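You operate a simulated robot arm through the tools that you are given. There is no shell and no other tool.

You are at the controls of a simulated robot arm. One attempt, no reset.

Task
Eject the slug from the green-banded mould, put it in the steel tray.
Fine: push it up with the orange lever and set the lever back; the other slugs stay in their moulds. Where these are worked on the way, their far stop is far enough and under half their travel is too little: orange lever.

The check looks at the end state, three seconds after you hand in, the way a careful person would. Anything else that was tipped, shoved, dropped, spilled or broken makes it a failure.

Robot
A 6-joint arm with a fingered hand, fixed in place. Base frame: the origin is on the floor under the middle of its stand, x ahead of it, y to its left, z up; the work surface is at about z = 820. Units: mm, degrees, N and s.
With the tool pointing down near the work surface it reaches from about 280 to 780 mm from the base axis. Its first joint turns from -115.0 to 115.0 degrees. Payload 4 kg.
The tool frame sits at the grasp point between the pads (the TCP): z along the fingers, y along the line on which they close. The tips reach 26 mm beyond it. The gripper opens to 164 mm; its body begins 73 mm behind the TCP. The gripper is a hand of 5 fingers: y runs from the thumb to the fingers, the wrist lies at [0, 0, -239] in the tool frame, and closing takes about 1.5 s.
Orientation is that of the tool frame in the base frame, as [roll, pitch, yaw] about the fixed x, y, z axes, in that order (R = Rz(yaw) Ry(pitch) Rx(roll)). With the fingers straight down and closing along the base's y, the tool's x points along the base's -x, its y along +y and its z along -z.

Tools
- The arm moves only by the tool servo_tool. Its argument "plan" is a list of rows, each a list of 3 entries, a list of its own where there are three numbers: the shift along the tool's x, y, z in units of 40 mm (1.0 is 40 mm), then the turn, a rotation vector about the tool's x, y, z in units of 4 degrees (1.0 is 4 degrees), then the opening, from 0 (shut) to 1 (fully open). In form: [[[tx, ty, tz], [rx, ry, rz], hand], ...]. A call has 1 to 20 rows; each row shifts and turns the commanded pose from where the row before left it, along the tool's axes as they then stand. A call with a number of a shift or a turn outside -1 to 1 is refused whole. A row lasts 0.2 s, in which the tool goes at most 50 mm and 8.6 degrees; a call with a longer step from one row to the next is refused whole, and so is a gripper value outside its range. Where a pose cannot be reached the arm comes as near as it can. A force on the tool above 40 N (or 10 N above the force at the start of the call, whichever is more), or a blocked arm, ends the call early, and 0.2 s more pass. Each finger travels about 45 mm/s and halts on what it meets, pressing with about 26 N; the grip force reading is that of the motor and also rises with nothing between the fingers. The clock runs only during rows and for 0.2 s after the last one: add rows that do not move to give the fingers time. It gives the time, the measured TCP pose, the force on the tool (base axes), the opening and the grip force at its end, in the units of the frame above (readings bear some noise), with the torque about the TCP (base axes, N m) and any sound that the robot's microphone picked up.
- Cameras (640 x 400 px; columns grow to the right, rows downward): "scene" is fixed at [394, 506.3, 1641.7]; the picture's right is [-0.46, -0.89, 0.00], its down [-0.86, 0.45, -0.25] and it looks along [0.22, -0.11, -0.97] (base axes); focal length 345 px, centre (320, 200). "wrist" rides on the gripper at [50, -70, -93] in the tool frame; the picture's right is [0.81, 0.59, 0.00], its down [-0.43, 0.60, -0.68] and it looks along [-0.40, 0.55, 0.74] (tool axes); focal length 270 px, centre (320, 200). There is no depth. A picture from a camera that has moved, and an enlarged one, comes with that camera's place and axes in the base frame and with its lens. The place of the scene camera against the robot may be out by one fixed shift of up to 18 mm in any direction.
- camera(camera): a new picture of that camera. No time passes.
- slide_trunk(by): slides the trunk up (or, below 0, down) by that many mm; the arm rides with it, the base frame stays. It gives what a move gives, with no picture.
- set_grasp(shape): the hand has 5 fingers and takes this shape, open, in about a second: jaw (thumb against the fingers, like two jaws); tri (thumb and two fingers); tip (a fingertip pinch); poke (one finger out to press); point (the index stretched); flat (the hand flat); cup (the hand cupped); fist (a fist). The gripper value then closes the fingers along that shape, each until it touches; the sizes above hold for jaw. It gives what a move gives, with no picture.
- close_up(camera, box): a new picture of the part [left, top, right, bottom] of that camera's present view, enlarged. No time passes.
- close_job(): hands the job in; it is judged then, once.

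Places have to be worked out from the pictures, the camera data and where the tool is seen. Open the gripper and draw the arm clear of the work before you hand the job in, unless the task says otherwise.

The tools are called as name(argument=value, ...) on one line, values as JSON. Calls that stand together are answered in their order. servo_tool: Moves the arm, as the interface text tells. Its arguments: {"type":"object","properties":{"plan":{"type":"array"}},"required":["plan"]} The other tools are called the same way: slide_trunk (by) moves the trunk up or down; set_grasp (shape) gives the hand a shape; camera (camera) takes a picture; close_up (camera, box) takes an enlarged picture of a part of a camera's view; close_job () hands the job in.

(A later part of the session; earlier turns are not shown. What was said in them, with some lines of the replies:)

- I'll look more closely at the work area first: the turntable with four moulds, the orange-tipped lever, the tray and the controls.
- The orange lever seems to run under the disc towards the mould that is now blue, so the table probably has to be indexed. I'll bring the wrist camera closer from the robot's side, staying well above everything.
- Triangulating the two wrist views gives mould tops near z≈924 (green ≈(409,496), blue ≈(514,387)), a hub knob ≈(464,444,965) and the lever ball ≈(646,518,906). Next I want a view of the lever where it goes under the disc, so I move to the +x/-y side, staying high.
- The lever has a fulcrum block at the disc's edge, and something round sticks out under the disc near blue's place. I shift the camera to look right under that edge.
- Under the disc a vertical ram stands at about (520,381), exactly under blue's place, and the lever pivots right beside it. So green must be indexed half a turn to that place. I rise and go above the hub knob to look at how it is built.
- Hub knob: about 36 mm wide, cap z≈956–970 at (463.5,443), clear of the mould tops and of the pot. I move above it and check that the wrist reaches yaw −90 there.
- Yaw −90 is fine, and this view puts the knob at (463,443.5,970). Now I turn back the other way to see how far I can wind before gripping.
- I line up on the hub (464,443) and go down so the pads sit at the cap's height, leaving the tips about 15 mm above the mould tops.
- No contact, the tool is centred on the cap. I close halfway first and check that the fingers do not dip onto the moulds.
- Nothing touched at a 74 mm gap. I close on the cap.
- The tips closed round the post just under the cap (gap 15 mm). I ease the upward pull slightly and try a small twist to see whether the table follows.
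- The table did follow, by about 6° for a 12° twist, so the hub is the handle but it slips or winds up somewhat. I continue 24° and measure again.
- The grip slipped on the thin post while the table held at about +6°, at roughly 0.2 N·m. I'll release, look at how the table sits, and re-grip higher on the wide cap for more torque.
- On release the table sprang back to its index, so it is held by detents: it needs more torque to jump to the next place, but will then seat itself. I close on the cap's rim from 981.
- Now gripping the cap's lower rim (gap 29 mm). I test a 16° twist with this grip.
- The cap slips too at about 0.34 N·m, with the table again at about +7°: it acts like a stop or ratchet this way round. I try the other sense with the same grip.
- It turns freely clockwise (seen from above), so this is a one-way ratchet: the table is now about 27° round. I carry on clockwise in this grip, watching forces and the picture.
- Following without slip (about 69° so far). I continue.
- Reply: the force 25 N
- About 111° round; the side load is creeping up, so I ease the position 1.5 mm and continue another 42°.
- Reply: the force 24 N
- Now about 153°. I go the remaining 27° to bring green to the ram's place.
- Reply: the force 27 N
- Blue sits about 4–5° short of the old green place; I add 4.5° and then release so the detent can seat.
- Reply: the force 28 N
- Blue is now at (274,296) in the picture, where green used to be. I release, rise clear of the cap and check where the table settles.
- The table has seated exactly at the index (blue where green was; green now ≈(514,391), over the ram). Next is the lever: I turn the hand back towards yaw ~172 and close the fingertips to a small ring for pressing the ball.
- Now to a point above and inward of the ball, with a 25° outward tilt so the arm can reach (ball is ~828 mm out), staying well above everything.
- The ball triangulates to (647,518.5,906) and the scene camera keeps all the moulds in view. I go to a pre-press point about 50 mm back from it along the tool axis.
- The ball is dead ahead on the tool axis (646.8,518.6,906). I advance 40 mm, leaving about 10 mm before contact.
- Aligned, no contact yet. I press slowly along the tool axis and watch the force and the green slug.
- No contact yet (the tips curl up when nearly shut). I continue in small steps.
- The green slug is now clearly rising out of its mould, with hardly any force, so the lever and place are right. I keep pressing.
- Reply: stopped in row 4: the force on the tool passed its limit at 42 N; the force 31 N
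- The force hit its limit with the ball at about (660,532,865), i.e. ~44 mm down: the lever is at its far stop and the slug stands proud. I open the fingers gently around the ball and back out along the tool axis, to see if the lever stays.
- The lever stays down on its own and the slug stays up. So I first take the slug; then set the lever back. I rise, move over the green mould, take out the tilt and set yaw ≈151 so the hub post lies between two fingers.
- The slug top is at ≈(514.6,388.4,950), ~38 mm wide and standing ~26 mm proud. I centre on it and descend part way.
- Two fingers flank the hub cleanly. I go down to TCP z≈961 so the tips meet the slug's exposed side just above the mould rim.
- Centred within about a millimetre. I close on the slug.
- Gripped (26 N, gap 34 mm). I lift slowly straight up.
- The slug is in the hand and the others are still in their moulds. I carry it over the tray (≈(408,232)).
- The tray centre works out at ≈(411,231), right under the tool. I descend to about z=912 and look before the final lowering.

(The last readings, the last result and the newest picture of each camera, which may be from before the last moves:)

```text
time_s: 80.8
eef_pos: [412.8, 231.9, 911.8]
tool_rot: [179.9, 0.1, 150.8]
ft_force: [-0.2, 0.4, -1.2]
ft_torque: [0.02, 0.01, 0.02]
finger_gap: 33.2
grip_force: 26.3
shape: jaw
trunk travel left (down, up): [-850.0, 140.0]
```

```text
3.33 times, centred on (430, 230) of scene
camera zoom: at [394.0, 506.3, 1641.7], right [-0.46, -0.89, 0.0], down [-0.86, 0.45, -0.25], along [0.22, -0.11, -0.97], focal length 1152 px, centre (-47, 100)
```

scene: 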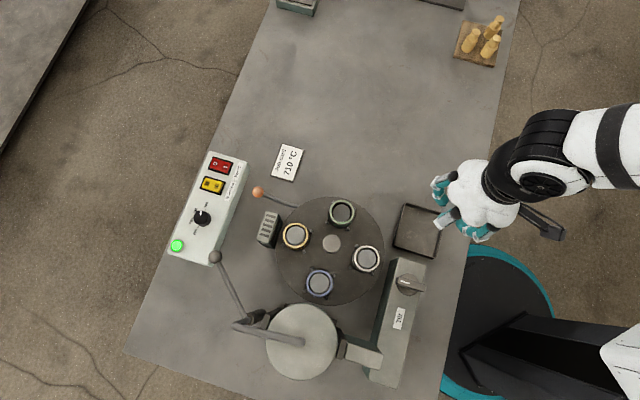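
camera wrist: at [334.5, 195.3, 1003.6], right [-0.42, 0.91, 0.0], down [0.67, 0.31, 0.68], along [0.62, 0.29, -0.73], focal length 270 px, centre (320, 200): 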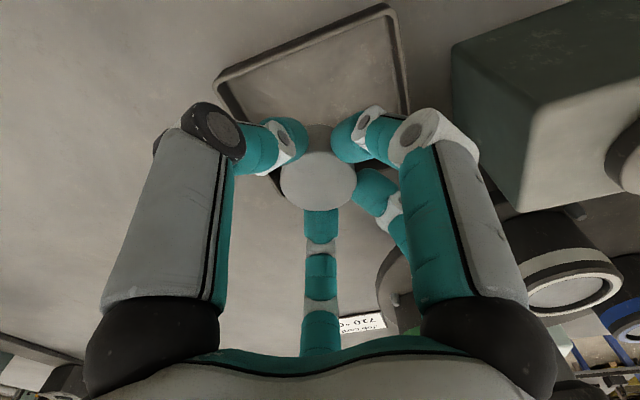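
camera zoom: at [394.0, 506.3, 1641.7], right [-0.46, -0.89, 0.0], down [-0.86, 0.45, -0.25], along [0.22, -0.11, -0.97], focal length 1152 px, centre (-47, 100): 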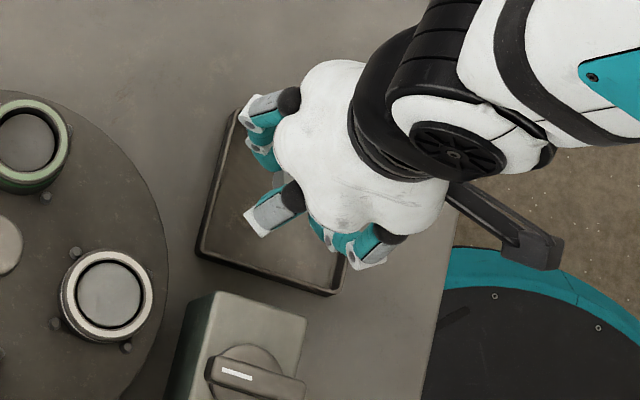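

Over the tray. I lower in 3 mm steps, watching for the floor contact.

servo_tool(plan=[[[0, 0, 0.1], [0, 0, 0], 0.05], [[0, 0, 0.1], [0, 0, 0], 0.05], [[0, 0, 0.1], [0, 0, 0], 0.05], [[0, 0, 0.1], [0, 0, 0], 0.05], [[0, 0, 0], [0, 0, 0], 0.05]])

servo_tool(plan=[[[0, 0, 0.075], [0, 0, 0], 0.05], [[0, 0, 0.075], [0, 0, 0], 0.05], [[0, 0, 0.075], [0, 0, 0], 0.05], [[0, 0, 0], [0, 0, 0], 0.05]])

```text
time_s: 82.0
eef_pos: [412.7, 231.1, 896.4]
tool_rot: [179.9, 0.1, 150.9]
ft_force: [-0.1, 0.3, -0.9]
ft_torque: [-0.04, -0.02, 0.01]
finger_gap: 33.6
grip_force: 25.8
shape: jaw
trunk travel left (down, up): [-850.0, 140.0]
```

```text
time_s: 83.0
eef_pos: [412.6, 230.2, 887.4]
tool_rot: [180.0, 0.1, 150.8]
ft_force: [-0.1, -0.4, -0.7]
ft_torque: [0.01, 0.01, 0.0]
finger_gap: 33.2
grip_force: 25.7
shape: jaw
trunk travel left (down, up): [-850.0, 140.0]
```

close_up(camera="wrist", box=[220, 60, 420, 220])

close_up(camera="scene", box=[380, 180, 480, 280])

```text
2.50 times, centred on (320, 140) of wrist
camera zoom: at [334.8, 195.4, 979.4], right [-0.42, 0.91, 0.0], down [0.67, 0.31, 0.68], along [0.62, 0.29, -0.73], focal length 676 px, centre (320, 350)
```

zoom: 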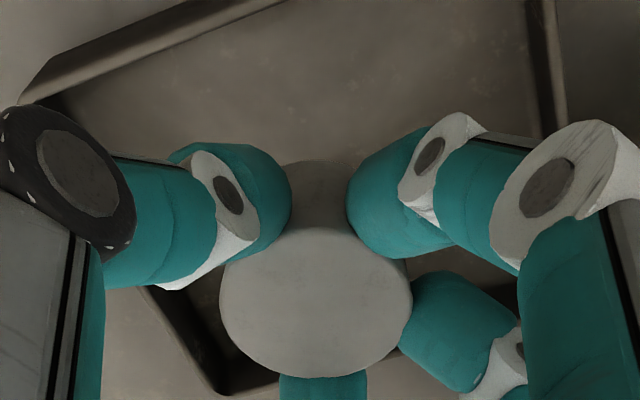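

```text
4.00 times, centred on (430, 230) of scene
camera zoom: at [394.0, 506.3, 1641.7], right [-0.46, -0.89, 0.0], down [-0.86, 0.45, -0.25], along [0.22, -0.11, -0.97], focal length 1382 px, centre (-120, 80)
```

zoom: 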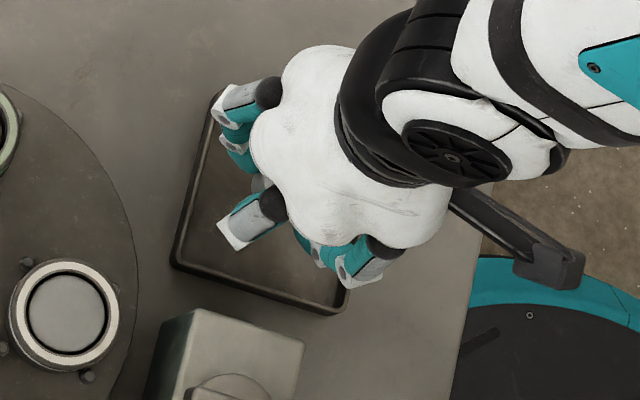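

The slug's lower edge shows at z≈849 (about 38 mm below the TCP), so the floor should be ~26 mm further. I centre better over the tray and lower 18 mm, then creep.

servo_tool(plan=[[[0.055, 0, 0.1], [0, 0, 0], 0.05], [[0.055, 0, 0.1], [0, 0, 0], 0.05], [[0, 0, 0.1], [0, 0, 0], 0.05], [[0, 0, 0.1], [0, 0, 0], 0.05], [[0, 0, 0.05], [0, 0, 0], 0.05], [[0, 0, 0], [0, 0, 0], 0.05]])

close_up(camera="wrist", box=[220, 60, 420, 220])

```text
time_s: 84.4
eef_pos: [409.1, 233.0, 869.0]
tool_rot: [180.0, 0.1, 151.0]
ft_force: [0.1, 0.0, -1.3]
ft_torque: [-0.01, -0.01, 0.01]
finger_gap: 33.4
grip_force: 26.2
shape: jaw
trunk travel left (down, up): [-850.0, 140.0]
```

```text
2.50 times, centred on (320, 140) of wrist
camera zoom: at [331.3, 197.8, 961.2], right [-0.42, 0.91, 0.0], down [0.67, 0.31, 0.68], along [0.62, 0.29, -0.73], focal length 676 px, centre (320, 350)
```

zoom: 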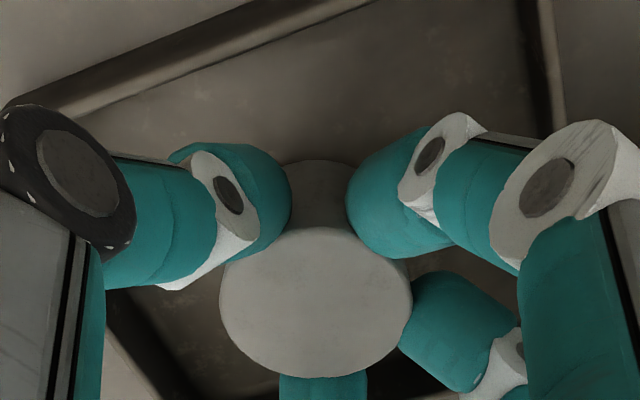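

Still clear of the floor. I creep down 2 mm at a time.

servo_tool(plan=[[[0, 0, 0.05], [0, 0, 0], 0.05], [[0, 0, 0.05], [0, 0, 0], 0.05], [[0, 0, 0], [0, 0, 0], 0.05]])

servo_tool(plan=[[[0, 0, 0.05], [0, 0, 0], 0.05], [[0, 0, 0.05], [0, 0, 0], 0.05], [[0, 0, 0], [0, 0, 0], 0.05]])

close_up(camera="wrist", box=[220, 60, 420, 220])

```text
time_s: 85.2
eef_pos: [408.7, 233.5, 866.6]
tool_rot: [179.8, 0.1, 150.9]
ft_force: [0.7, -1.0, 12.6]
ft_torque: [-0.05, -0.02, -0.01]
finger_gap: 33.5
grip_force: 26.0
shape: jaw
trunk travel left (down, up): [-850.0, 140.0]
```

```text
time_s: 85.8
eef_pos: [409.2, 233.4, 865.0]
tool_rot: [179.7, 0.2, 150.9]
ft_force: [-5.2, -4.2, 29.7]
ft_torque: [-0.22, 0.1, -0.02]
finger_gap: 34.4
grip_force: 26.3
shape: jaw
trunk travel left (down, up): [-850.0, 140.0]
stopped in row 2: the force on the tool passed its limit at 43 N (the readings are from after the stop); the commanded pose is now the measured one
```

```text
2.50 times, centred on (320, 140) of wrist
camera zoom: at [330.9, 197.7, 956.7], right [-0.42, 0.91, 0.0], down [0.66, 0.31, 0.68], along [0.62, 0.29, -0.73], focal length 676 px, centre (320, 350)
```

zoom: 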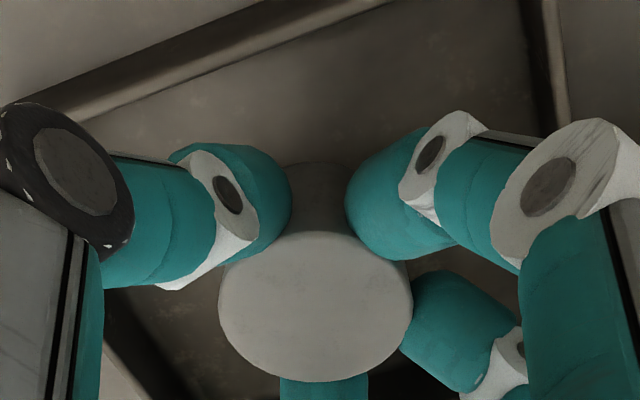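

The slug is on the tray floor. I ease the pressure by 2 mm and open the fingers slowly and only a little, to stay inside the rim.

servo_tool(plan=[[[0, 0, -0.04], [0, 0, 0], 0.1], [[0, 0, 0], [0, 0, 0], 0.15], [[0, 0, 0], [0, 0, 0], 0.2], [[0, 0, 0], [0, 0, 0], 0.25], [[0, 0, 0], [0, 0, 0], 0.3], [[0, 0, 0], [0, 0, 0], 0.33], [[0, 0, 0], [0, 0, 0], 0.33], [[0, 0, 0], [0, 0, 0], 0.33]])

camera(camera="wrist")

```text
time_s: 87.6
eef_pos: [409.6, 235.0, 864.8]
tool_rot: [179.8, 0.1, 151.0]
ft_force: [-0.1, -0.2, 0.5]
ft_torque: [-0.01, 0.03, 0.02]
finger_gap: 53.7
grip_force: 0.0
shape: jaw
trunk travel left (down, up): [-850.0, 140.0]
```

```text
taken
camera wrist: at [332.0, 198.7, 956.4], right [-0.42, 0.91, 0.0], down [0.66, 0.31, 0.68], along [0.62, 0.29, -0.73], focal length 270 px, centre (320, 200)
```

wrist: 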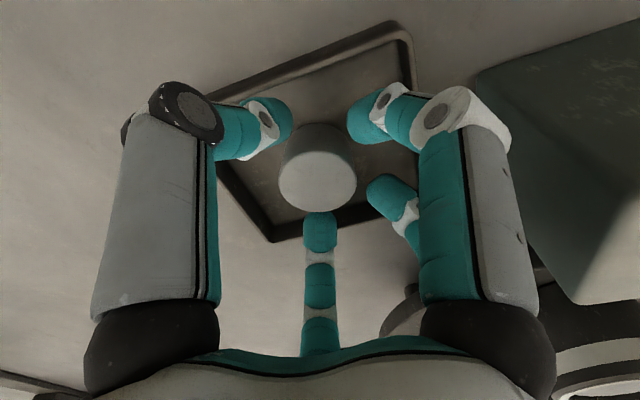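

Released; the slug stands in the tray. I rise straight up.

servo_tool(plan=[[[0, 0, -0.2], [0, 0, 0], 0.33], [[0, 0, -0.4], [0, 0, 0], 0.33], [[0, 0, -0.6], [0, 0, 0], 0.33], [[0, 0, -0.9], [0, 0, 0], 0.33], [[0, 0, -1], [0, 0, 0], 0.33], [[0, 0, -1], [0, 0, 0], 0.33], [[0, 0, -1], [0, 0, 0], 0.33], [[0, 0, 0], [0, 0, 0], 0.33]])

camera(camera="wrist")

camera(camera="scene")

```text
time_s: 89.4
eef_pos: [410.2, 233.7, 1070.4]
tool_rot: [179.8, 0.1, 150.9]
ft_force: [-0.3, -0.2, -0.1]
ft_torque: [-0.05, 0.01, 0.02]
finger_gap: 53.6
grip_force: 0.1
shape: jaw
trunk travel left (down, up): [-850.0, 140.0]
```

```text
taken
camera wrist: at [332.0, 198.1, 1161.1], right [-0.42, 0.91, 0.0], down [0.66, 0.31, 0.68], along [0.62, 0.29, -0.73], focal length 270 px, centre (320, 200)
```

wrist: 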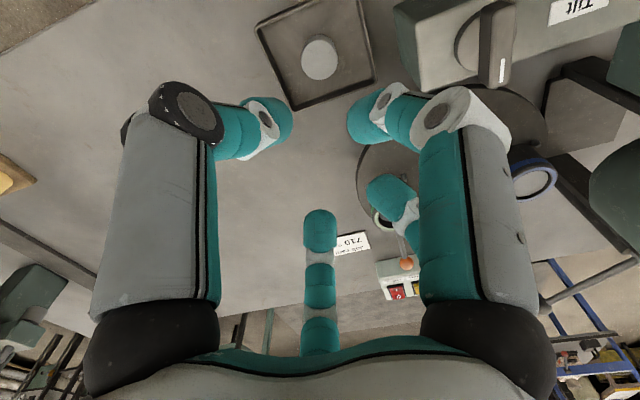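

```text
taken
```

scene: 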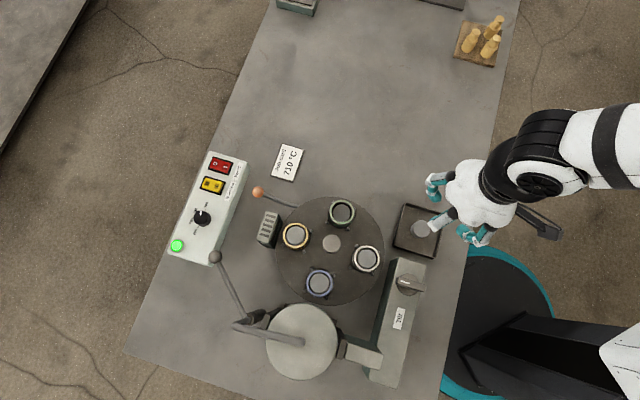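

The slug stands in the tray. Now the lever: I go back over the +x side with yaw ~171 and the same 25° tilt, fingers part open, to take the ball from above and lift it.

servo_tool(plan=[[[-0.121, 0.875, 0], [0, 0, 0], 0.4], [[-0.121, 0.875, 0], [0, 0, 0], 0.4], [[-0.121, 0.875, 0], [0, 0, 0], 0.4], [[-0.121, 0.875, 0], [0, 0, 0], 0.4], [[-0.121, 0.875, 0], [0, 0, 0], 0.4], [[-0.121, 0.875, 0], [0, 0, 0], 0.4], [[-0.121, 0.875, 0], [0, 0, 0], 0.4], [[-0.121, 0.875, 0], [0, 0, 0], 0.4], [[0, 0, 0], [0, 0, -1], 0.4], [[0, 0, 0], [0, 0, -1], 0.4], [[0, 0, 0], [0, 0, -1], 0.4], [[0, 0, 0], [0, 0, -1], 0.4], [[0, 0, 0], [0, 0, -1], 0.4], [[0, 0, 0], [-0.653, -0.609, 0], 0.4], [[0, 0, 0], [-0.653, -0.609, 0], 0.4], [[0, 0, 0], [-0.653, -0.609, 0], 0.4], [[0, 0, 0], [-0.653, -0.609, 0], 0.4], [[0, 0, 0], [-0.653, -0.609, 0], 0.4], [[0, 0, 0], [-0.653, -0.609, 0], 0.4], [[0, 0, 0], [-0.653, -0.609, 0], 0.4]])

camera(camera="wrist")

camera(camera="scene")

```text
time_s: 93.6
eef_pos: [578.7, 460.5, 1071.1]
tool_rot: [160.9, 17.1, 168.0]
ft_force: [0.0, 0.3, 0.6]
ft_torque: [0.03, -0.03, 0.0]
finger_gap: 65.3
grip_force: 0.1
shape: jaw
trunk travel left (down, up): [-850.0, 140.0]
```

```text
taken
camera wrist: at [492.8, 380.0, 1116.9], right [-0.7, 0.72, -0.05], down [0.24, 0.3, 0.93], along [0.68, 0.63, -0.38], focal length 270 px, centre (320, 200)
```

wrist: 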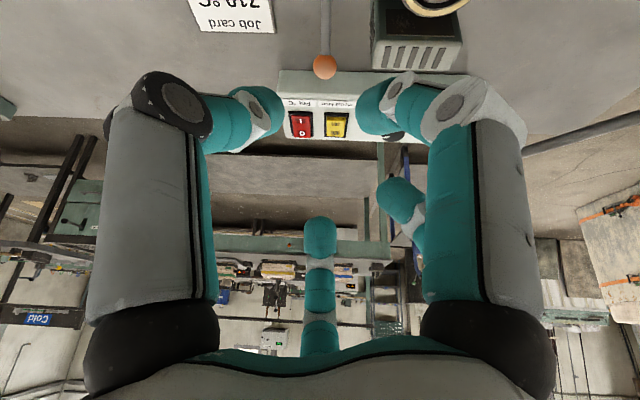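

```text
taken
```

scene: 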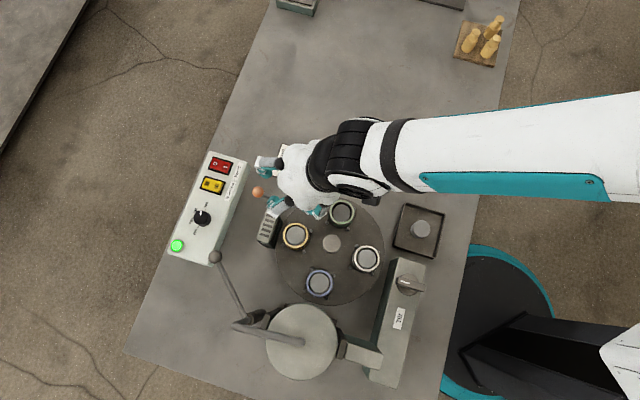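

The lowered ball is at ≈(658,529,864.5). I go to 80 mm back from the grasp along the tool axis and re-measure.

servo_tool(plan=[[[0, 0.051, 0.853], [0, 0, 0], 0.4], [[0, 0.051, 0.853], [0, 0, 0], 0.4], [[0, 0.051, 0.853], [0, 0, 0], 0.4], [[0, 0.051, 0.853], [0, 0, 0], 0.4], [[0, 0, 0], [0, 0, 0], 0.4]])

camera(camera="wrist")

close_up(camera="scene", box=[180, 120, 340, 270])

```text
time_s: 94.8
eef_pos: [625.6, 503.7, 948.3]
tool_rot: [160.9, 17.0, 168.0]
ft_force: [0.1, -0.4, -0.1]
ft_torque: [0.0, -0.04, 0.01]
finger_gap: 65.3
grip_force: 0.1
shape: jaw
trunk travel left (down, up): [-850.0, 140.0]
```

```text
taken
camera wrist: at [539.5, 423.7, 995.8], right [-0.7, 0.72, -0.05], down [0.24, 0.3, 0.92], along [0.68, 0.63, -0.38], focal length 270 px, centre (320, 200)
```

wrist: 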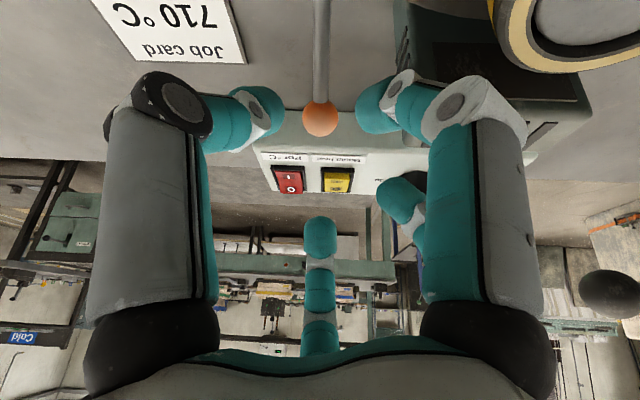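

```text
2.67 times, centred on (260, 195) of scene
camera zoom: at [394.0, 506.3, 1641.7], right [-0.46, -0.89, 0.0], down [-0.86, 0.45, -0.25], along [0.22, -0.11, -0.97], focal length 921 px, centre (480, 213)
```

zoom: 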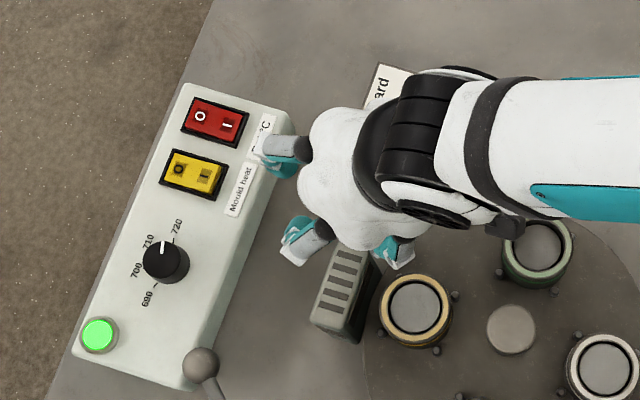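

Ball ≈(659.5,530.5,866), and the control box edge is ~44 mm beyond it. I narrow the fingers to ~46 mm so they pass round the ball without touching the box, and advance 52 mm.

servo_tool(plan=[[[-0.03, 0.045, 0.3], [0, 0, 0], 0.28], [[0, 0, 0.3], [0, 0, 0], 0.28], [[0, 0, 0.3], [0, 0, 0], 0.28], [[0, 0, 0.25], [0, 0, 0], 0.28], [[0, 0, 0.15], [0, 0, 0], 0.28], [[0, 0, 0], [0, 0, 0], 0.28]])

camera(camera="wrist")

close_up(camera="scene", box=[180, 120, 340, 270])

```text
time_s: 96.2
eef_pos: [646.1, 518.3, 903.0]
tool_rot: [161.0, 17.0, 168.0]
ft_force: [6.1, -7.2, -0.2]
ft_torque: [0.02, 0.05, 0.54]
finger_gap: 45.7
grip_force: 0.1
shape: jaw
trunk travel left (down, up): [-850.0, 140.0]
```

```text
taken
camera wrist: at [560.3, 437.3, 949.9], right [-0.7, 0.72, -0.05], down [0.24, 0.3, 0.92], along [0.68, 0.63, -0.38], focal length 270 px, centre (320, 200)
```

wrist: 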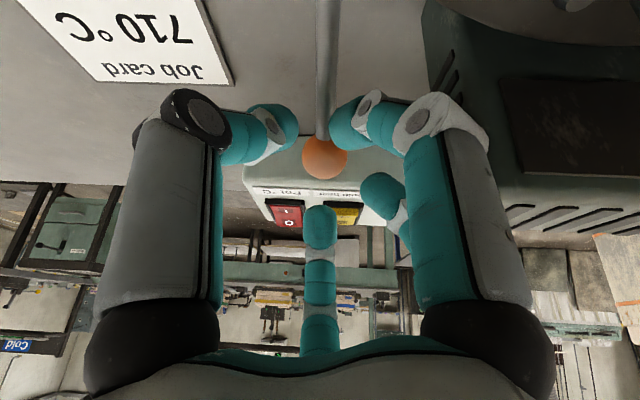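

```text
2.67 times, centred on (260, 195) of scene
camera zoom: at [394.0, 506.3, 1641.7], right [-0.46, -0.89, 0.0], down [-0.86, 0.45, -0.25], along [0.22, -0.11, -0.97], focal length 921 px, centre (480, 213)
```

zoom: 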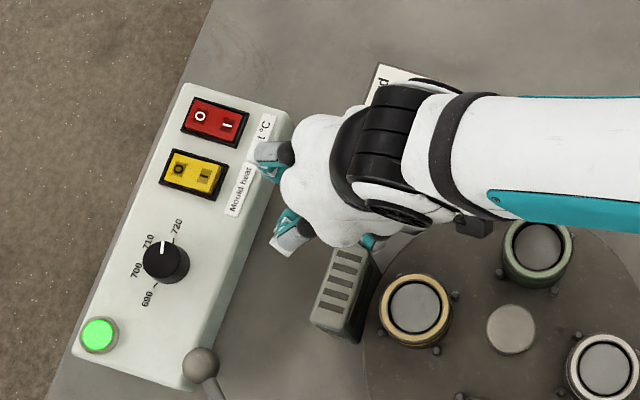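

There's a light side contact (≈9 N): a finger knuckle is touching the slotted block beside the disc, not the ball. I back straight out at once and check that the block hasn't shifted.

servo_tool(plan=[[[0, 0, -0.2], [0, 0, 0], 0.28], [[0, 0, -0.5], [0, 0, 0], 0.28], [[0, 0, -0.8], [0, 0, 0], 0.28], [[0, 0, -0.8], [0, 0, 0], 0.28], [[0, 0, 0], [0, 0, 0], 0.28]])

close_up(camera="scene", box=[180, 120, 340, 270])

camera(camera="wrist")

```text
time_s: 97.4
eef_pos: [612.7, 494.8, 988.3]
tool_rot: [161.0, 17.0, 168.1]
ft_force: [-0.3, -0.4, -0.3]
ft_torque: [-0.03, 0.0, -0.03]
finger_gap: 46.2
grip_force: 0.2
shape: jaw
trunk travel left (down, up): [-850.0, 140.0]
```

```text
2.67 times, centred on (260, 195) of scene
camera zoom: at [394.0, 506.3, 1641.7], right [-0.46, -0.89, 0.0], down [-0.86, 0.45, -0.25], along [0.22, -0.11, -0.97], focal length 921 px, centre (480, 213)
```

zoom: 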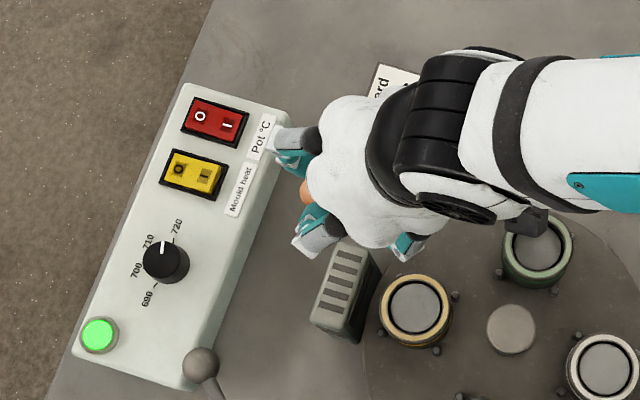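

```text
taken
camera wrist: at [527.6, 415.2, 1034.0], right [-0.7, 0.72, -0.05], down [0.24, 0.3, 0.92], along [0.68, 0.63, -0.38], focal length 270 px, centre (320, 200)
```

wrist: 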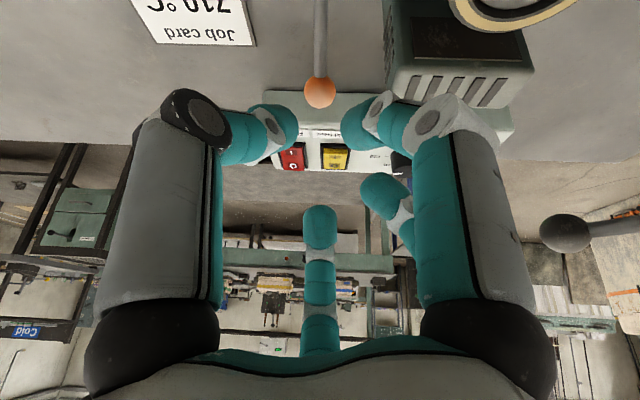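

The block has not moved. I try the three-digit shape, which should keep the finger that faces the block out of the way; there is plenty of free height here.

servo_tool(plan=[[[0, 0, -0.8], [0, 0, 0], 0.28], [[0, 0, -0.6], [0, 0, 0], 0.28]])

set_grasp(shape="tri")

camera(camera="wrist")

close_up(camera="scene", box=[180, 110, 380, 270])

```text
time_s: 98.0
eef_pos: [593.7, 480.2, 1037.6]
tool_rot: [161.0, 17.1, 167.9]
ft_force: [-0.6, 0.5, 0.5]
ft_torque: [-0.01, -0.03, 0.0]
finger_gap: 46.4
grip_force: 0.0
shape: jaw
trunk travel left (down, up): [-850.0, 140.0]
```

```text
time_s: 98.9
eef_pos: [594.5, 478.9, 1038.3]
tool_rot: [161.0, 17.0, 168.0]
ft_force: [-0.1, -1.1, -0.2]
ft_torque: [-0.02, -0.01, 0.01]
finger_gap: 163.9
grip_force: 0.1
shape: tri
trunk travel left (down, up): [-850.0, 140.0]
```

```text
taken
camera wrist: at [508.7, 400.5, 1084.1], right [-0.7, 0.72, -0.05], down [0.24, 0.3, 0.92], along [0.68, 0.63, -0.38], focal length 270 px, centre (320, 200)
```

wrist: 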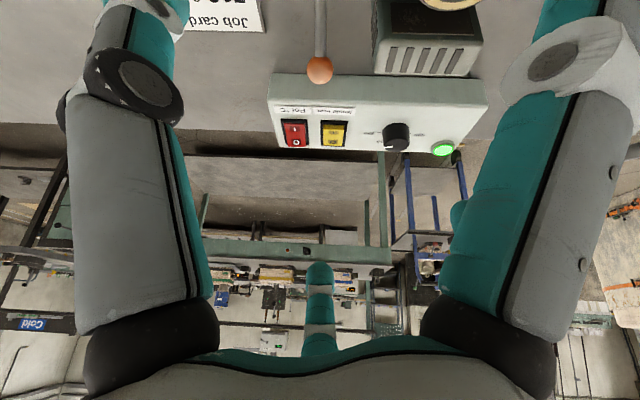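

```text
2.50 times, centred on (280, 190) of scene
camera zoom: at [394.0, 506.3, 1641.7], right [-0.46, -0.89, 0.0], down [-0.86, 0.45, -0.25], along [0.22, -0.11, -0.97], focal length 864 px, centre (420, 225)
```

zoom: 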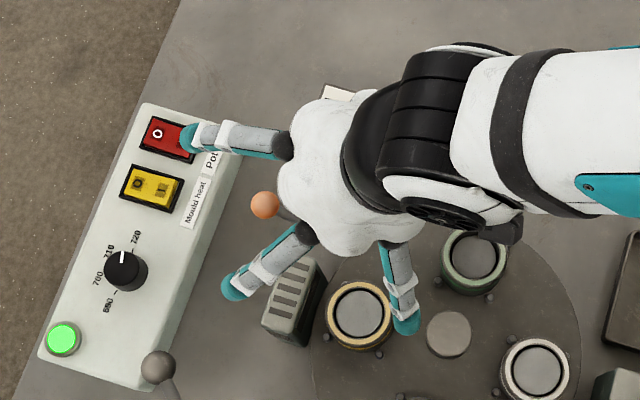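

servo_tool(plan=[[[0, 0, 0], [0, 0, 0], 0.7], [[0, 0, 0], [0, 0, 0], 0.5], [[0, 0, 0], [0, 0, 0], 0.3], [[0, 0, 0], [0, 0, 0], 0.2], [[0, 0, 0], [0, 0, 0], 0.2], [[0, 0, 0], [0, 0, 0], 0.2], [[0, 0, 0], [0, 0, 0], 0.2]])

camera(camera="wrist")

close_up(camera="scene", box=[180, 110, 380, 270])

```text
time_s: 100.5
eef_pos: [593.5, 479.1, 1038.5]
tool_rot: [160.9, 17.0, 168.0]
ft_force: [0.1, 0.0, 0.3]
ft_torque: [0.0, 0.0, 0.01]
finger_gap: 33.2
grip_force: 0.1
shape: tri
trunk travel left (down, up): [-850.0, 140.0]
```

```text
taken
camera wrist: at [508.6, 400.4, 1084.2], right [-0.7, 0.72, -0.05], down [0.24, 0.3, 0.92], along [0.68, 0.63, -0.38], focal length 270 px, centre (320, 200)
```

wrist: 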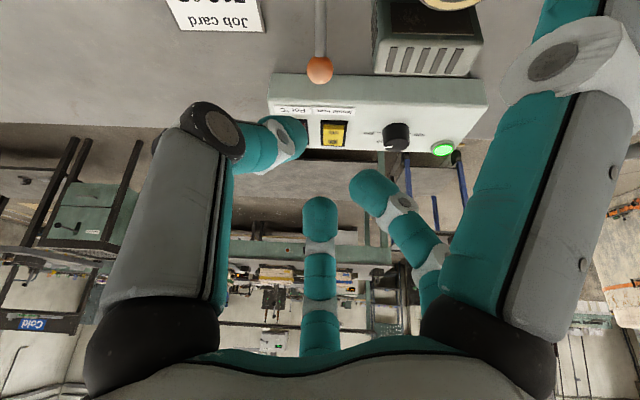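

```text
2.50 times, centred on (280, 190) of scene
camera zoom: at [394.0, 506.3, 1641.7], right [-0.46, -0.89, 0.0], down [-0.86, 0.45, -0.25], along [0.22, -0.11, -0.97], focal length 864 px, centre (420, 225)
```

zoom: 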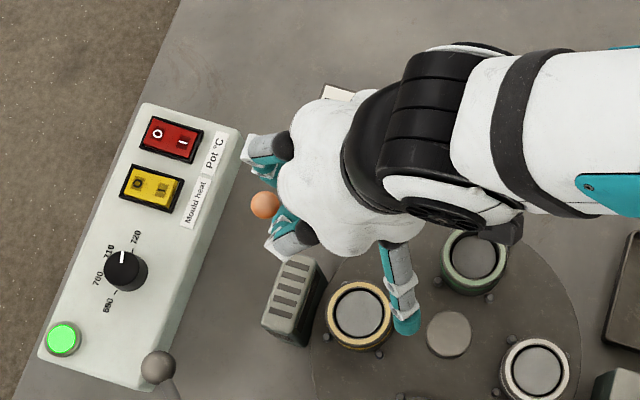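

In this shape the idle fingers stay stretched out, which is worse here. Back to "jaw": I'll turn the hand 8° so the finger passes the block's end face with clearance, and use a narrower opening (~39 mm) on the way in.

set_grasp(shape="jaw")

servo_tool(plan=[[[0, 0, 0], [0, 0, -0.5], 0.7], [[0, 0, 0], [0, 0, -0.5], 0.5], [[0, 0, 0], [0, 0, -0.5], 0.35], [[0, 0, 0], [0, 0, -0.5], 0.24], [[0, 0, 0], [0, 0, 0], 0.24], [[0, 0, 0], [0, 0, 0], 0.24], [[-0.02, 0.03, 0.6], [0, 0, 0], 0.24], [[0, 0, 0.6], [0, 0, 0], 0.24], [[0, 0, 0.6], [0, 0, 0], 0.24], [[0, 0, 0.5], [0, 0, 0], 0.24], [[0, 0, 0], [0, 0, 0], 0.24]])

camera(camera="wrist")

close_up(camera="scene", box=[180, 120, 340, 270])

```text
time_s: 101.4
eef_pos: [593.8, 480.8, 1038.0]
tool_rot: [161.0, 17.1, 167.9]
ft_force: [0.2, -0.9, 0.6]
ft_torque: [-0.04, -0.03, 0.0]
finger_gap: 164.1
grip_force: 0.1
shape: jaw
trunk travel left (down, up): [-850.0, 140.0]
```

```text
time_s: 103.8
eef_pos: [625.4, 504.8, 955.8]
tool_rot: [163.5, 19.6, 176.2]
ft_force: [-0.1, 0.7, 0.1]
ft_torque: [0.0, 0.03, 0.0]
finger_gap: 39.8
grip_force: 0.1
shape: jaw
trunk travel left (down, up): [-850.0, 140.0]
```

```text
taken
camera wrist: at [549.3, 416.9, 1002.5], right [-0.78, 0.62, -0.11], down [0.16, 0.37, 0.92], along [0.61, 0.69, -0.39], focal length 270 px, centre (320, 200)
```

wrist: 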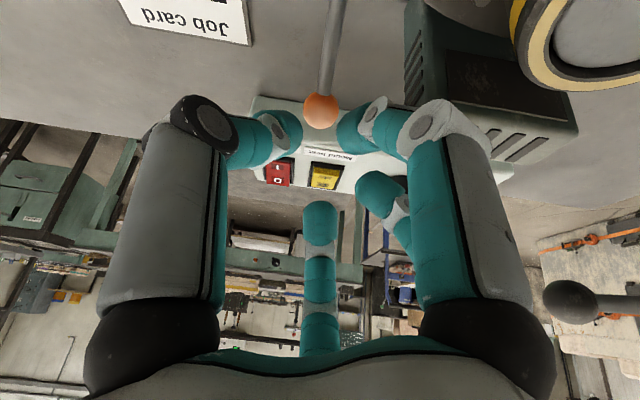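

```text
2.67 times, centred on (260, 195) of scene
camera zoom: at [394.0, 506.3, 1641.7], right [-0.46, -0.89, 0.0], down [-0.86, 0.45, -0.25], along [0.22, -0.11, -0.97], focal length 921 px, centre (480, 213)
```

zoom: 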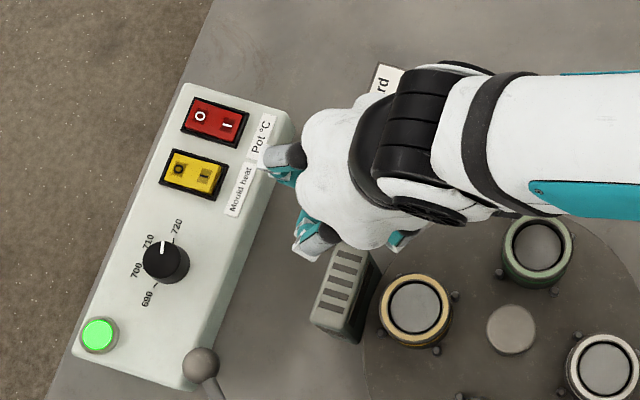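

Well aligned on the ball (≈99 mm ahead). I advance to ~50 mm short of ball centre and check for side contact.

servo_tool(plan=[[[0, 0, 0.4], [0, 0, 0], 0.24], [[0, 0, 0.4], [0, 0, 0], 0.24], [[0, 0, 0.25], [0, 0, 0], 0.24], [[0, 0, 0.2], [0, 0, 0], 0.24], [[0, 0, 0], [0, 0, 0], 0.24]])

servo_tool(plan=[[[0, 0, 0.1], [0, 0, 0], 0.24], [[0, 0, 0.1], [0, 0, 0], 0.24], [[0, 0, 0.1], [0, 0, 0], 0.24], [[0, 0, 0], [0, 0, 0], 0.24]])

camera(camera="wrist")

```text
time_s: 105.0
eef_pos: [644.6, 518.2, 909.9]
tool_rot: [163.3, 19.5, 176.0]
ft_force: [0.0, 0.2, 0.0]
ft_torque: [0.0, 0.0, 0.04]
finger_gap: 39.7
grip_force: 0.0
shape: jaw
trunk travel left (down, up): [-850.0, 140.0]
```

```text
time_s: 106.0
eef_pos: [648.8, 521.9, 898.8]
tool_rot: [163.6, 19.4, 176.1]
ft_force: [-0.1, 0.5, 0.2]
ft_torque: [0.01, 0.01, -0.02]
finger_gap: 39.8
grip_force: 0.2
shape: jaw
trunk travel left (down, up): [-850.0, 140.0]
```

```text
taken
camera wrist: at [570.8, 433.3, 946.4], right [-0.78, 0.62, -0.11], down [0.16, 0.37, 0.92], along [0.61, 0.69, -0.39], focal length 270 px, centre (320, 200)
```

wrist: 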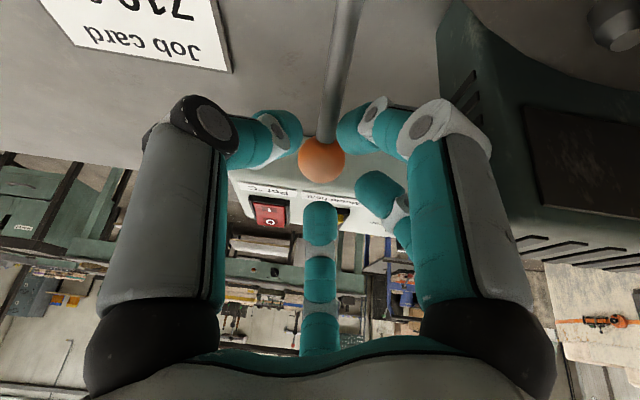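

No contact, ball centred between the fingers, rod in a gap. I advance another 15 mm slowly.

servo_tool(plan=[[[0, 0, 0.08], [0, 0, 0], 0.24], [[0, 0, 0.08], [0, 0, 0], 0.24], [[0, 0, 0.08], [0, 0, 0], 0.24], [[0, 0, 0.08], [0, 0, 0], 0.24], [[0, 0, 0.06], [0, 0, 0], 0.24], [[0, 0, 0], [0, 0, 0], 0.24]])

camera(camera="wrist")

```text
time_s: 107.4
eef_pos: [652.2, 524.6, 885.5]
tool_rot: [163.5, 19.5, 176.1]
ft_force: [0.0, 0.8, 0.3]
ft_torque: [0.01, -0.01, 0.01]
finger_gap: 39.9
grip_force: 0.2
shape: jaw
trunk travel left (down, up): [-850.0, 140.0]
```

```text
taken
camera wrist: at [575.7, 437.1, 932.3], right [-0.78, 0.62, -0.11], down [0.16, 0.37, 0.92], along [0.61, 0.69, -0.39], focal length 270 px, centre (320, 200)
```

wrist: 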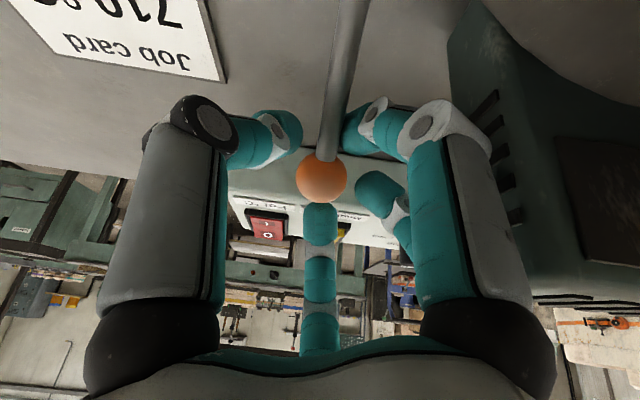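

Still clear. I close on the ball.

servo_tool(plan=[[[0, 0, 0], [0, 0, 0], 0.18], [[0, 0, 0], [0, 0, 0], 0.1], [[0, 0, 0], [0, 0, 0], 0.0], [[0, 0, 0], [0, 0, 0], 0.0], [[0, 0, 0], [0, 0, 0], 0.0], [[0, 0, 0], [0, 0, 0], 0.0]])

camera(camera="wrist")

```text
time_s: 108.8
eef_pos: [652.0, 524.4, 885.4]
tool_rot: [163.4, 19.4, 176.1]
ft_force: [2.4, 3.1, -0.5]
ft_torque: [0.04, -0.09, 0.05]
finger_gap: 20.9
grip_force: 26.4
shape: jaw
trunk travel left (down, up): [-850.0, 140.0]
```

```text
taken
camera wrist: at [576.1, 437.5, 932.4], right [-0.78, 0.62, -0.11], down [0.16, 0.37, 0.92], along [0.61, 0.69, -0.39], focal length 270 px, centre (320, 200)
```

wrist: 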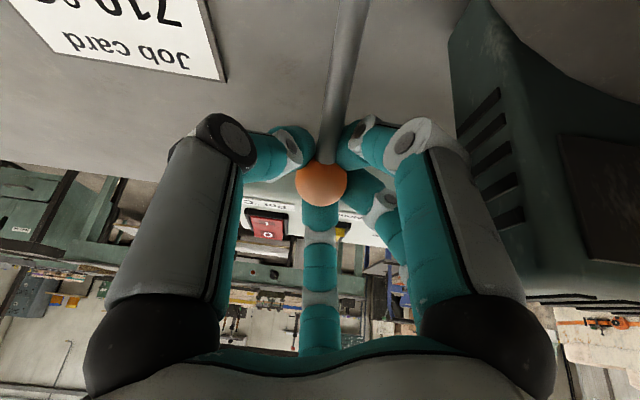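

Gripped with the tips under the ball's equator (gap 21 mm). I draw the lever back up along the tool axis, which matches its arc.

servo_tool(plan=[[[0, 0, -0.1], [0, 0, 0], 0.0], [[0, 0, -0.1], [0, 0, 0], 0.0], [[0, 0, -0.1], [0, 0, 0], 0.0], [[0, 0, -0.1], [0, 0, 0], 0.0], [[-0.01, 0, -0.1], [0, 0, 0], 0.0], [[-0.01, 0, -0.1], [0, 0, 0], 0.0], [[-0.01, 0, -0.1], [0, 0, 0], 0.0], [[-0.01, 0, -0.1], [0, 0, 0], 0.0], [[0, 0, 0], [0, 0, 0], 0.0]])

camera(camera="wrist")

close_up(camera="scene", box=[280, 160, 420, 260])

```text
time_s: 110.8
eef_pos: [646.6, 518.9, 913.8]
tool_rot: [163.3, 19.5, 176.0]
ft_force: [19.1, 14.6, 7.1]
ft_torque: [0.61, -0.78, 0.12]
finger_gap: 20.7
grip_force: 26.1
shape: jaw
trunk travel left (down, up): [-850.0, 140.0]
```

```text
taken
camera wrist: at [568.9, 430.6, 961.9], right [-0.78, 0.62, -0.11], down [0.16, 0.36, 0.92], along [0.61, 0.7, -0.38], focal length 270 px, centre (320, 200)
```

wrist: 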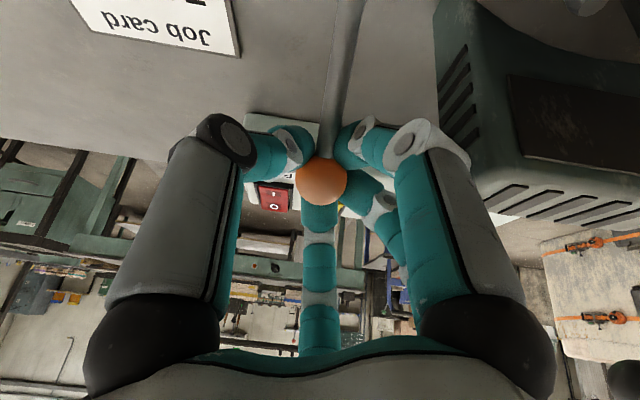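

```text
4.00 times, centred on (350, 210) of scene
camera zoom: at [394.0, 506.3, 1641.7], right [-0.46, -0.89, 0.0], down [-0.86, 0.45, -0.25], along [0.22, -0.11, -0.97], focal length 1382 px, centre (200, 160)
```

zoom: 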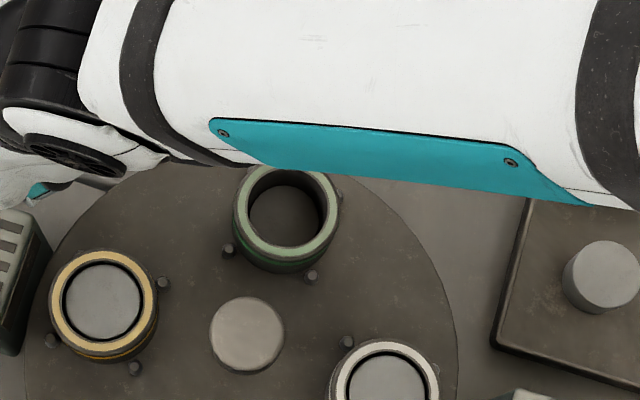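

The lever is coming up (green's ram has dropped away). The side load shows I'm pulling inward ahead of the arc, so I go straight up for the rest until its upper stop.

servo_tool(plan=[[[-0.034, 0.027, -0.09], [0, 0, 0], 0.0], [[-0.034, 0.027, -0.09], [0, 0, 0], 0.0], [[-0.034, 0.027, -0.09], [0, 0, 0], 0.0], [[0, 0, 0], [0, 0, 0], 0.0]])

camera(camera="wrist")

```text
time_s: 111.8
eef_pos: [643.3, 517.2, 925.0]
tool_rot: [163.6, 19.3, 176.1]
ft_force: [8.8, 6.9, 0.8]
ft_torque: [0.53, -0.52, 0.03]
finger_gap: 20.7
grip_force: 26.3
shape: jaw
trunk travel left (down, up): [-850.0, 140.0]
```

```text
taken
camera wrist: at [566.8, 428.7, 972.3], right [-0.78, 0.62, -0.11], down [0.16, 0.37, 0.92], along [0.61, 0.69, -0.39], focal length 270 px, centre (320, 200)
```

wrist: 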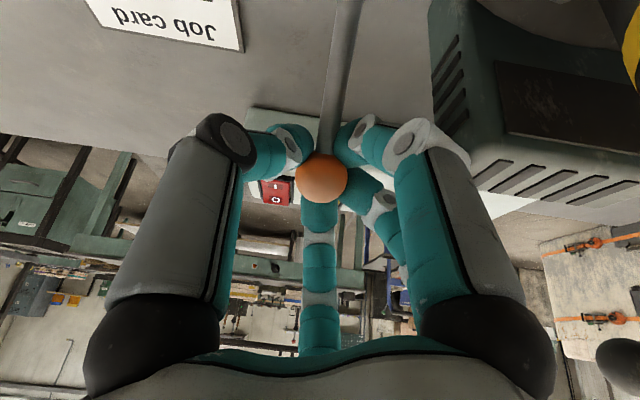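

servo_tool(plan=[[[-0.025, 0.02, -0.068], [0, 0, 0], 0.0], [[-0.025, 0.02, -0.068], [0, 0, 0], 0.0], [[0, 0, 0], [0, 0, 0], 0.0]])

```text
time_s: 112.6
eef_pos: [643.2, 516.7, 925.7]
tool_rot: [163.9, 19.0, 176.2]
ft_force: [7.7, 6.0, -26.1]
ft_torque: [0.4, -0.37, -0.02]
finger_gap: 20.2
grip_force: 25.8
shape: jaw
trunk travel left (down, up): [-850.0, 140.0]
```

The upper stop is reached (−26 N at z≈926, the ball back at ≈(649,521,907)). I relax the pull by 4 mm, open to ~41 mm and back out along the axis.

servo_tool(plan=[[[0.034, -0.027, 0.09], [0, 0, 0], 0.0], [[0, 0, 0], [0, 0, 0], 0.1], [[0, 0, 0], [0, 0, 0], 0.2], [[0, 0, 0], [0, 0, 0], 0.25], [[0, 0, 0], [0, 0, 0], 0.25], [[0, 0, 0], [0, 0, 0], 0.25], [[0, 0, 0], [0, 0, 0], 0.25]])

camera(camera="wrist")

```text
time_s: 114.2
eef_pos: [643.7, 516.6, 928.1]
tool_rot: [163.4, 19.5, 176.1]
ft_force: [0.6, 0.1, 0.0]
ft_torque: [-0.01, 0.01, 0.03]
finger_gap: 40.6
grip_force: 0.1
shape: jaw
trunk travel left (down, up): [-850.0, 140.0]
```

```text
taken
camera wrist: at [566.8, 428.9, 976.0], right [-0.78, 0.62, -0.11], down [0.16, 0.37, 0.92], along [0.61, 0.69, -0.39], focal length 270 px, centre (320, 200)
```

wrist: 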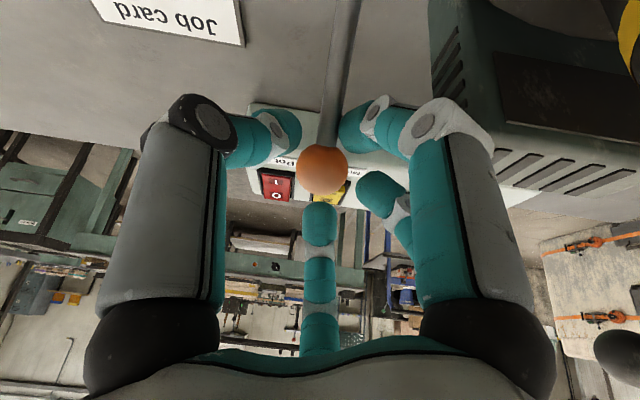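

Released with no load; the ball stays up. I back out along the tool axis and then view the lever.

servo_tool(plan=[[[0, 0, -0.2], [0, 0, 0], 0.25], [[0, 0, -0.4], [0, 0, 0], 0.25], [[0, 0, -0.6], [0, 0, 0], 0.25], [[0, 0, -0.9], [0, 0, 0], 0.25], [[0, 0, -0.9], [0, 0, 0], 0.25], [[0, 0, 0], [0, 0, 0], 0.25]])

camera(camera="wrist")

camera(camera="scene")

```text
time_s: 115.6
eef_pos: [602.6, 485.0, 1036.2]
tool_rot: [163.5, 19.4, 176.1]
ft_force: [-0.4, 0.5, 0.0]
ft_torque: [-0.02, 0.02, 0.02]
finger_gap: 40.6
grip_force: 0.0
shape: jaw
trunk travel left (down, up): [-850.0, 140.0]
```

```text
taken
camera wrist: at [525.7, 397.2, 1083.8], right [-0.78, 0.62, -0.11], down [0.16, 0.37, 0.92], along [0.61, 0.69, -0.39], focal length 270 px, centre (320, 200)
```

wrist: 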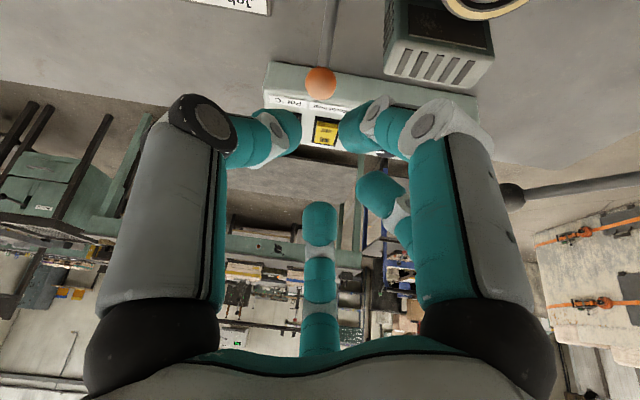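

```text
taken
```

scene: 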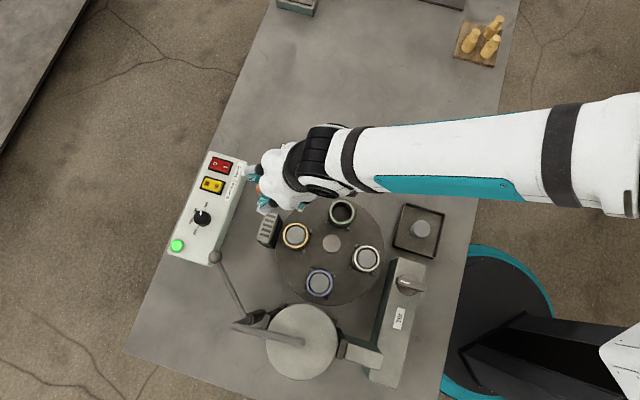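

The ball sits back at its original place (≈(647,517,906)). Now I withdraw the arm: back and up, take out the tilt.

servo_tool(plan=[[[0.317, -0.675, -0.65], [0, 0, 0], 0.3], [[0.317, -0.675, -0.65], [0, 0, 0], 0.3], [[0.317, -0.675, -0.65], [0, 0, 0], 0.3], [[0.317, -0.675, -0.65], [0, 0, 0], 0.3], [[0.317, -0.675, -0.65], [0, 0, 0], 0.3], [[0, 0, 0], [0.571, 0.686, 0], 0.3], [[0, 0, 0], [0.571, 0.686, 0], 0.3], [[0, 0, 0], [0.571, 0.686, 0], 0.3], [[0, 0, 0], [0.571, 0.686, 0], 0.3], [[0, 0, 0], [0.571, 0.686, 0], 0.3], [[0, 0, 0], [0.571, 0.686, 0], 0.3], [[0, 0, 0], [0.571, 0.686, 0], 0.3], [[0, 0, -1], [0, 0, 0], 0.5], [[0, 0, -1], [0, 0, 0], 0.7], [[0, 0, -1], [0, 0, 0], 0.9], [[0, 0, -1], [0, 0, 0], 1], [[0, 0, -0.5], [0, 0, 0], 1], [[0, 0, 0], [0, 0, 0], 1]])

camera(camera="scene")

camera(camera="wrist")

```text
time_s: 119.4
eef_pos: [501.5, 325.1, 1277.6]
tool_rot: [-179.9, 0.5, 178.8]
ft_force: [-0.7, -0.2, 0.4]
ft_torque: [0.0, -0.01, -0.01]
finger_gap: 163.9
grip_force: 0.0
shape: jaw
trunk travel left (down, up): [-850.0, 140.0]
```

```text
taken
```

scene: 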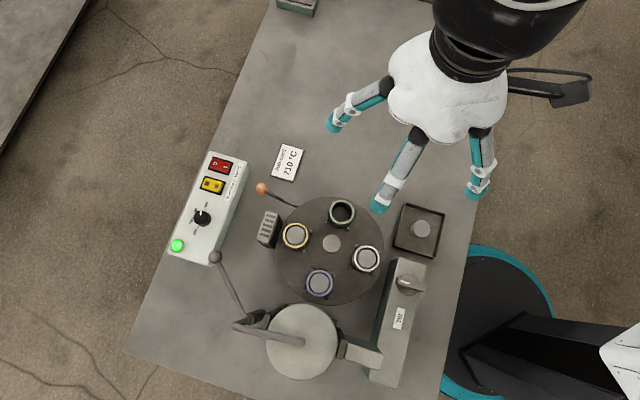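

```text
taken
camera wrist: at [449.0, 257.4, 1369.1], right [-0.8, 0.6, -0.01], down [0.44, 0.59, 0.68], along [0.42, 0.54, -0.73], focal length 270 px, centre (320, 200)
```

wrist: 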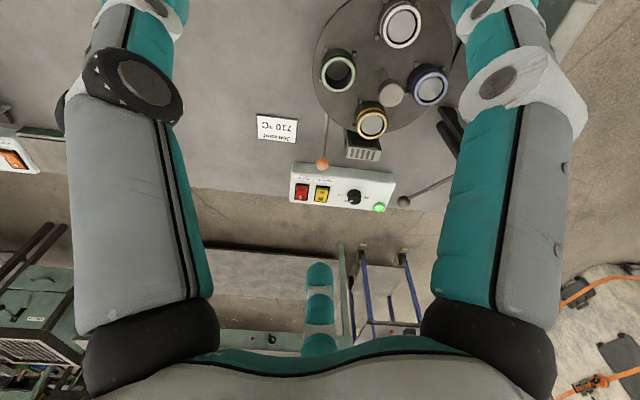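

The lever ball is back at its starting pixel (261,189). A last close check of the panel, lever, moulds and tray before handing in.

close_up(camera="scene", box=[150, 130, 310, 270])

close_up(camera="scene", box=[240, 170, 480, 320])

close_up(camera="scene", box=[200, 230, 460, 400])

```text
2.86 times, centred on (230, 200) of scene
camera zoom: at [394.0, 506.3, 1641.7], right [-0.46, -0.89, 0.0], down [-0.86, 0.45, -0.25], along [0.22, -0.11, -0.97], focal length 987 px, centre (577, 200)
```

zoom: 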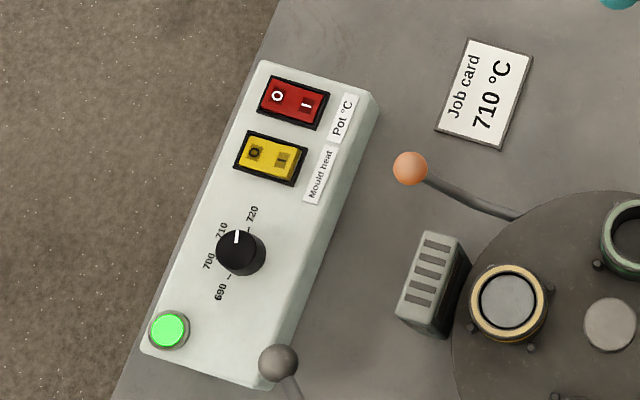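

```text
2.67 times, centred on (360, 245) of scene
camera zoom: at [394.0, 506.3, 1641.7], right [-0.46, -0.89, 0.0], down [-0.86, 0.45, -0.25], along [0.22, -0.11, -0.97], focal length 921 px, centre (213, 80)
```

zoom: 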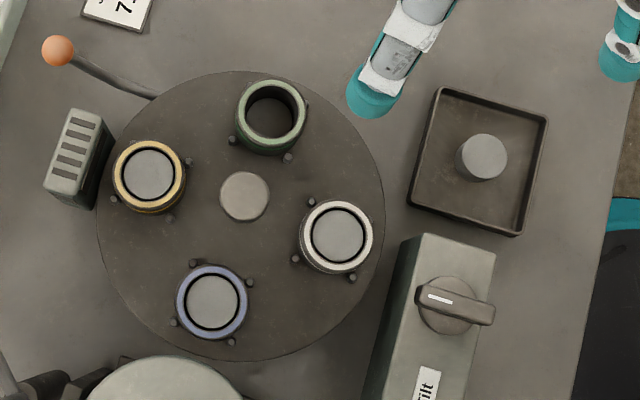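

```text
2.35 times, centred on (330, 315) of scene
camera zoom: at [394.0, 506.3, 1641.7], right [-0.46, -0.89, 0.0], down [-0.86, 0.45, -0.25], along [0.22, -0.11, -0.97], focal length 813 px, centre (296, -71)
```

zoom: 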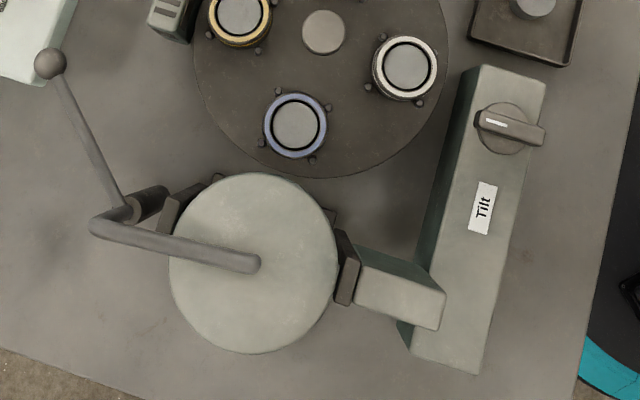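

The slug stands in the steel tray, the green mould is empty, and the other three slugs are flush in their moulds. The lever is back at its upper stop. The block, panel, dial, tilt knob and pot look the same as at the start. The hand is open and clear, so I hand in.

close_job()

```text
The job is handed in.
```

The slug from the green-banded mould is in the steel tray, standing upright. The orange lever is back at its upper stop, and the other three slugs are still flush in their moulds.

- **Table turned:** The ejector ram sits under what was the blue mould's place, so I turned the table half a turn at the hub to bring green over it. It only turns clockwise seen from above. It now rests on an index with green and blue swapped, and white and yellow swapped.
- **Contact with the slotted block:** While going for the lever's ball to lift it back, one finger pressed against the slotted block beside the table with about 9 N. I backed off at once, and the pictures show the block has not moved.

In the last pictures the control panel, dial, tilt knob, pot and job card look as they did at the start. The hand is open and the arm is clear of the work.
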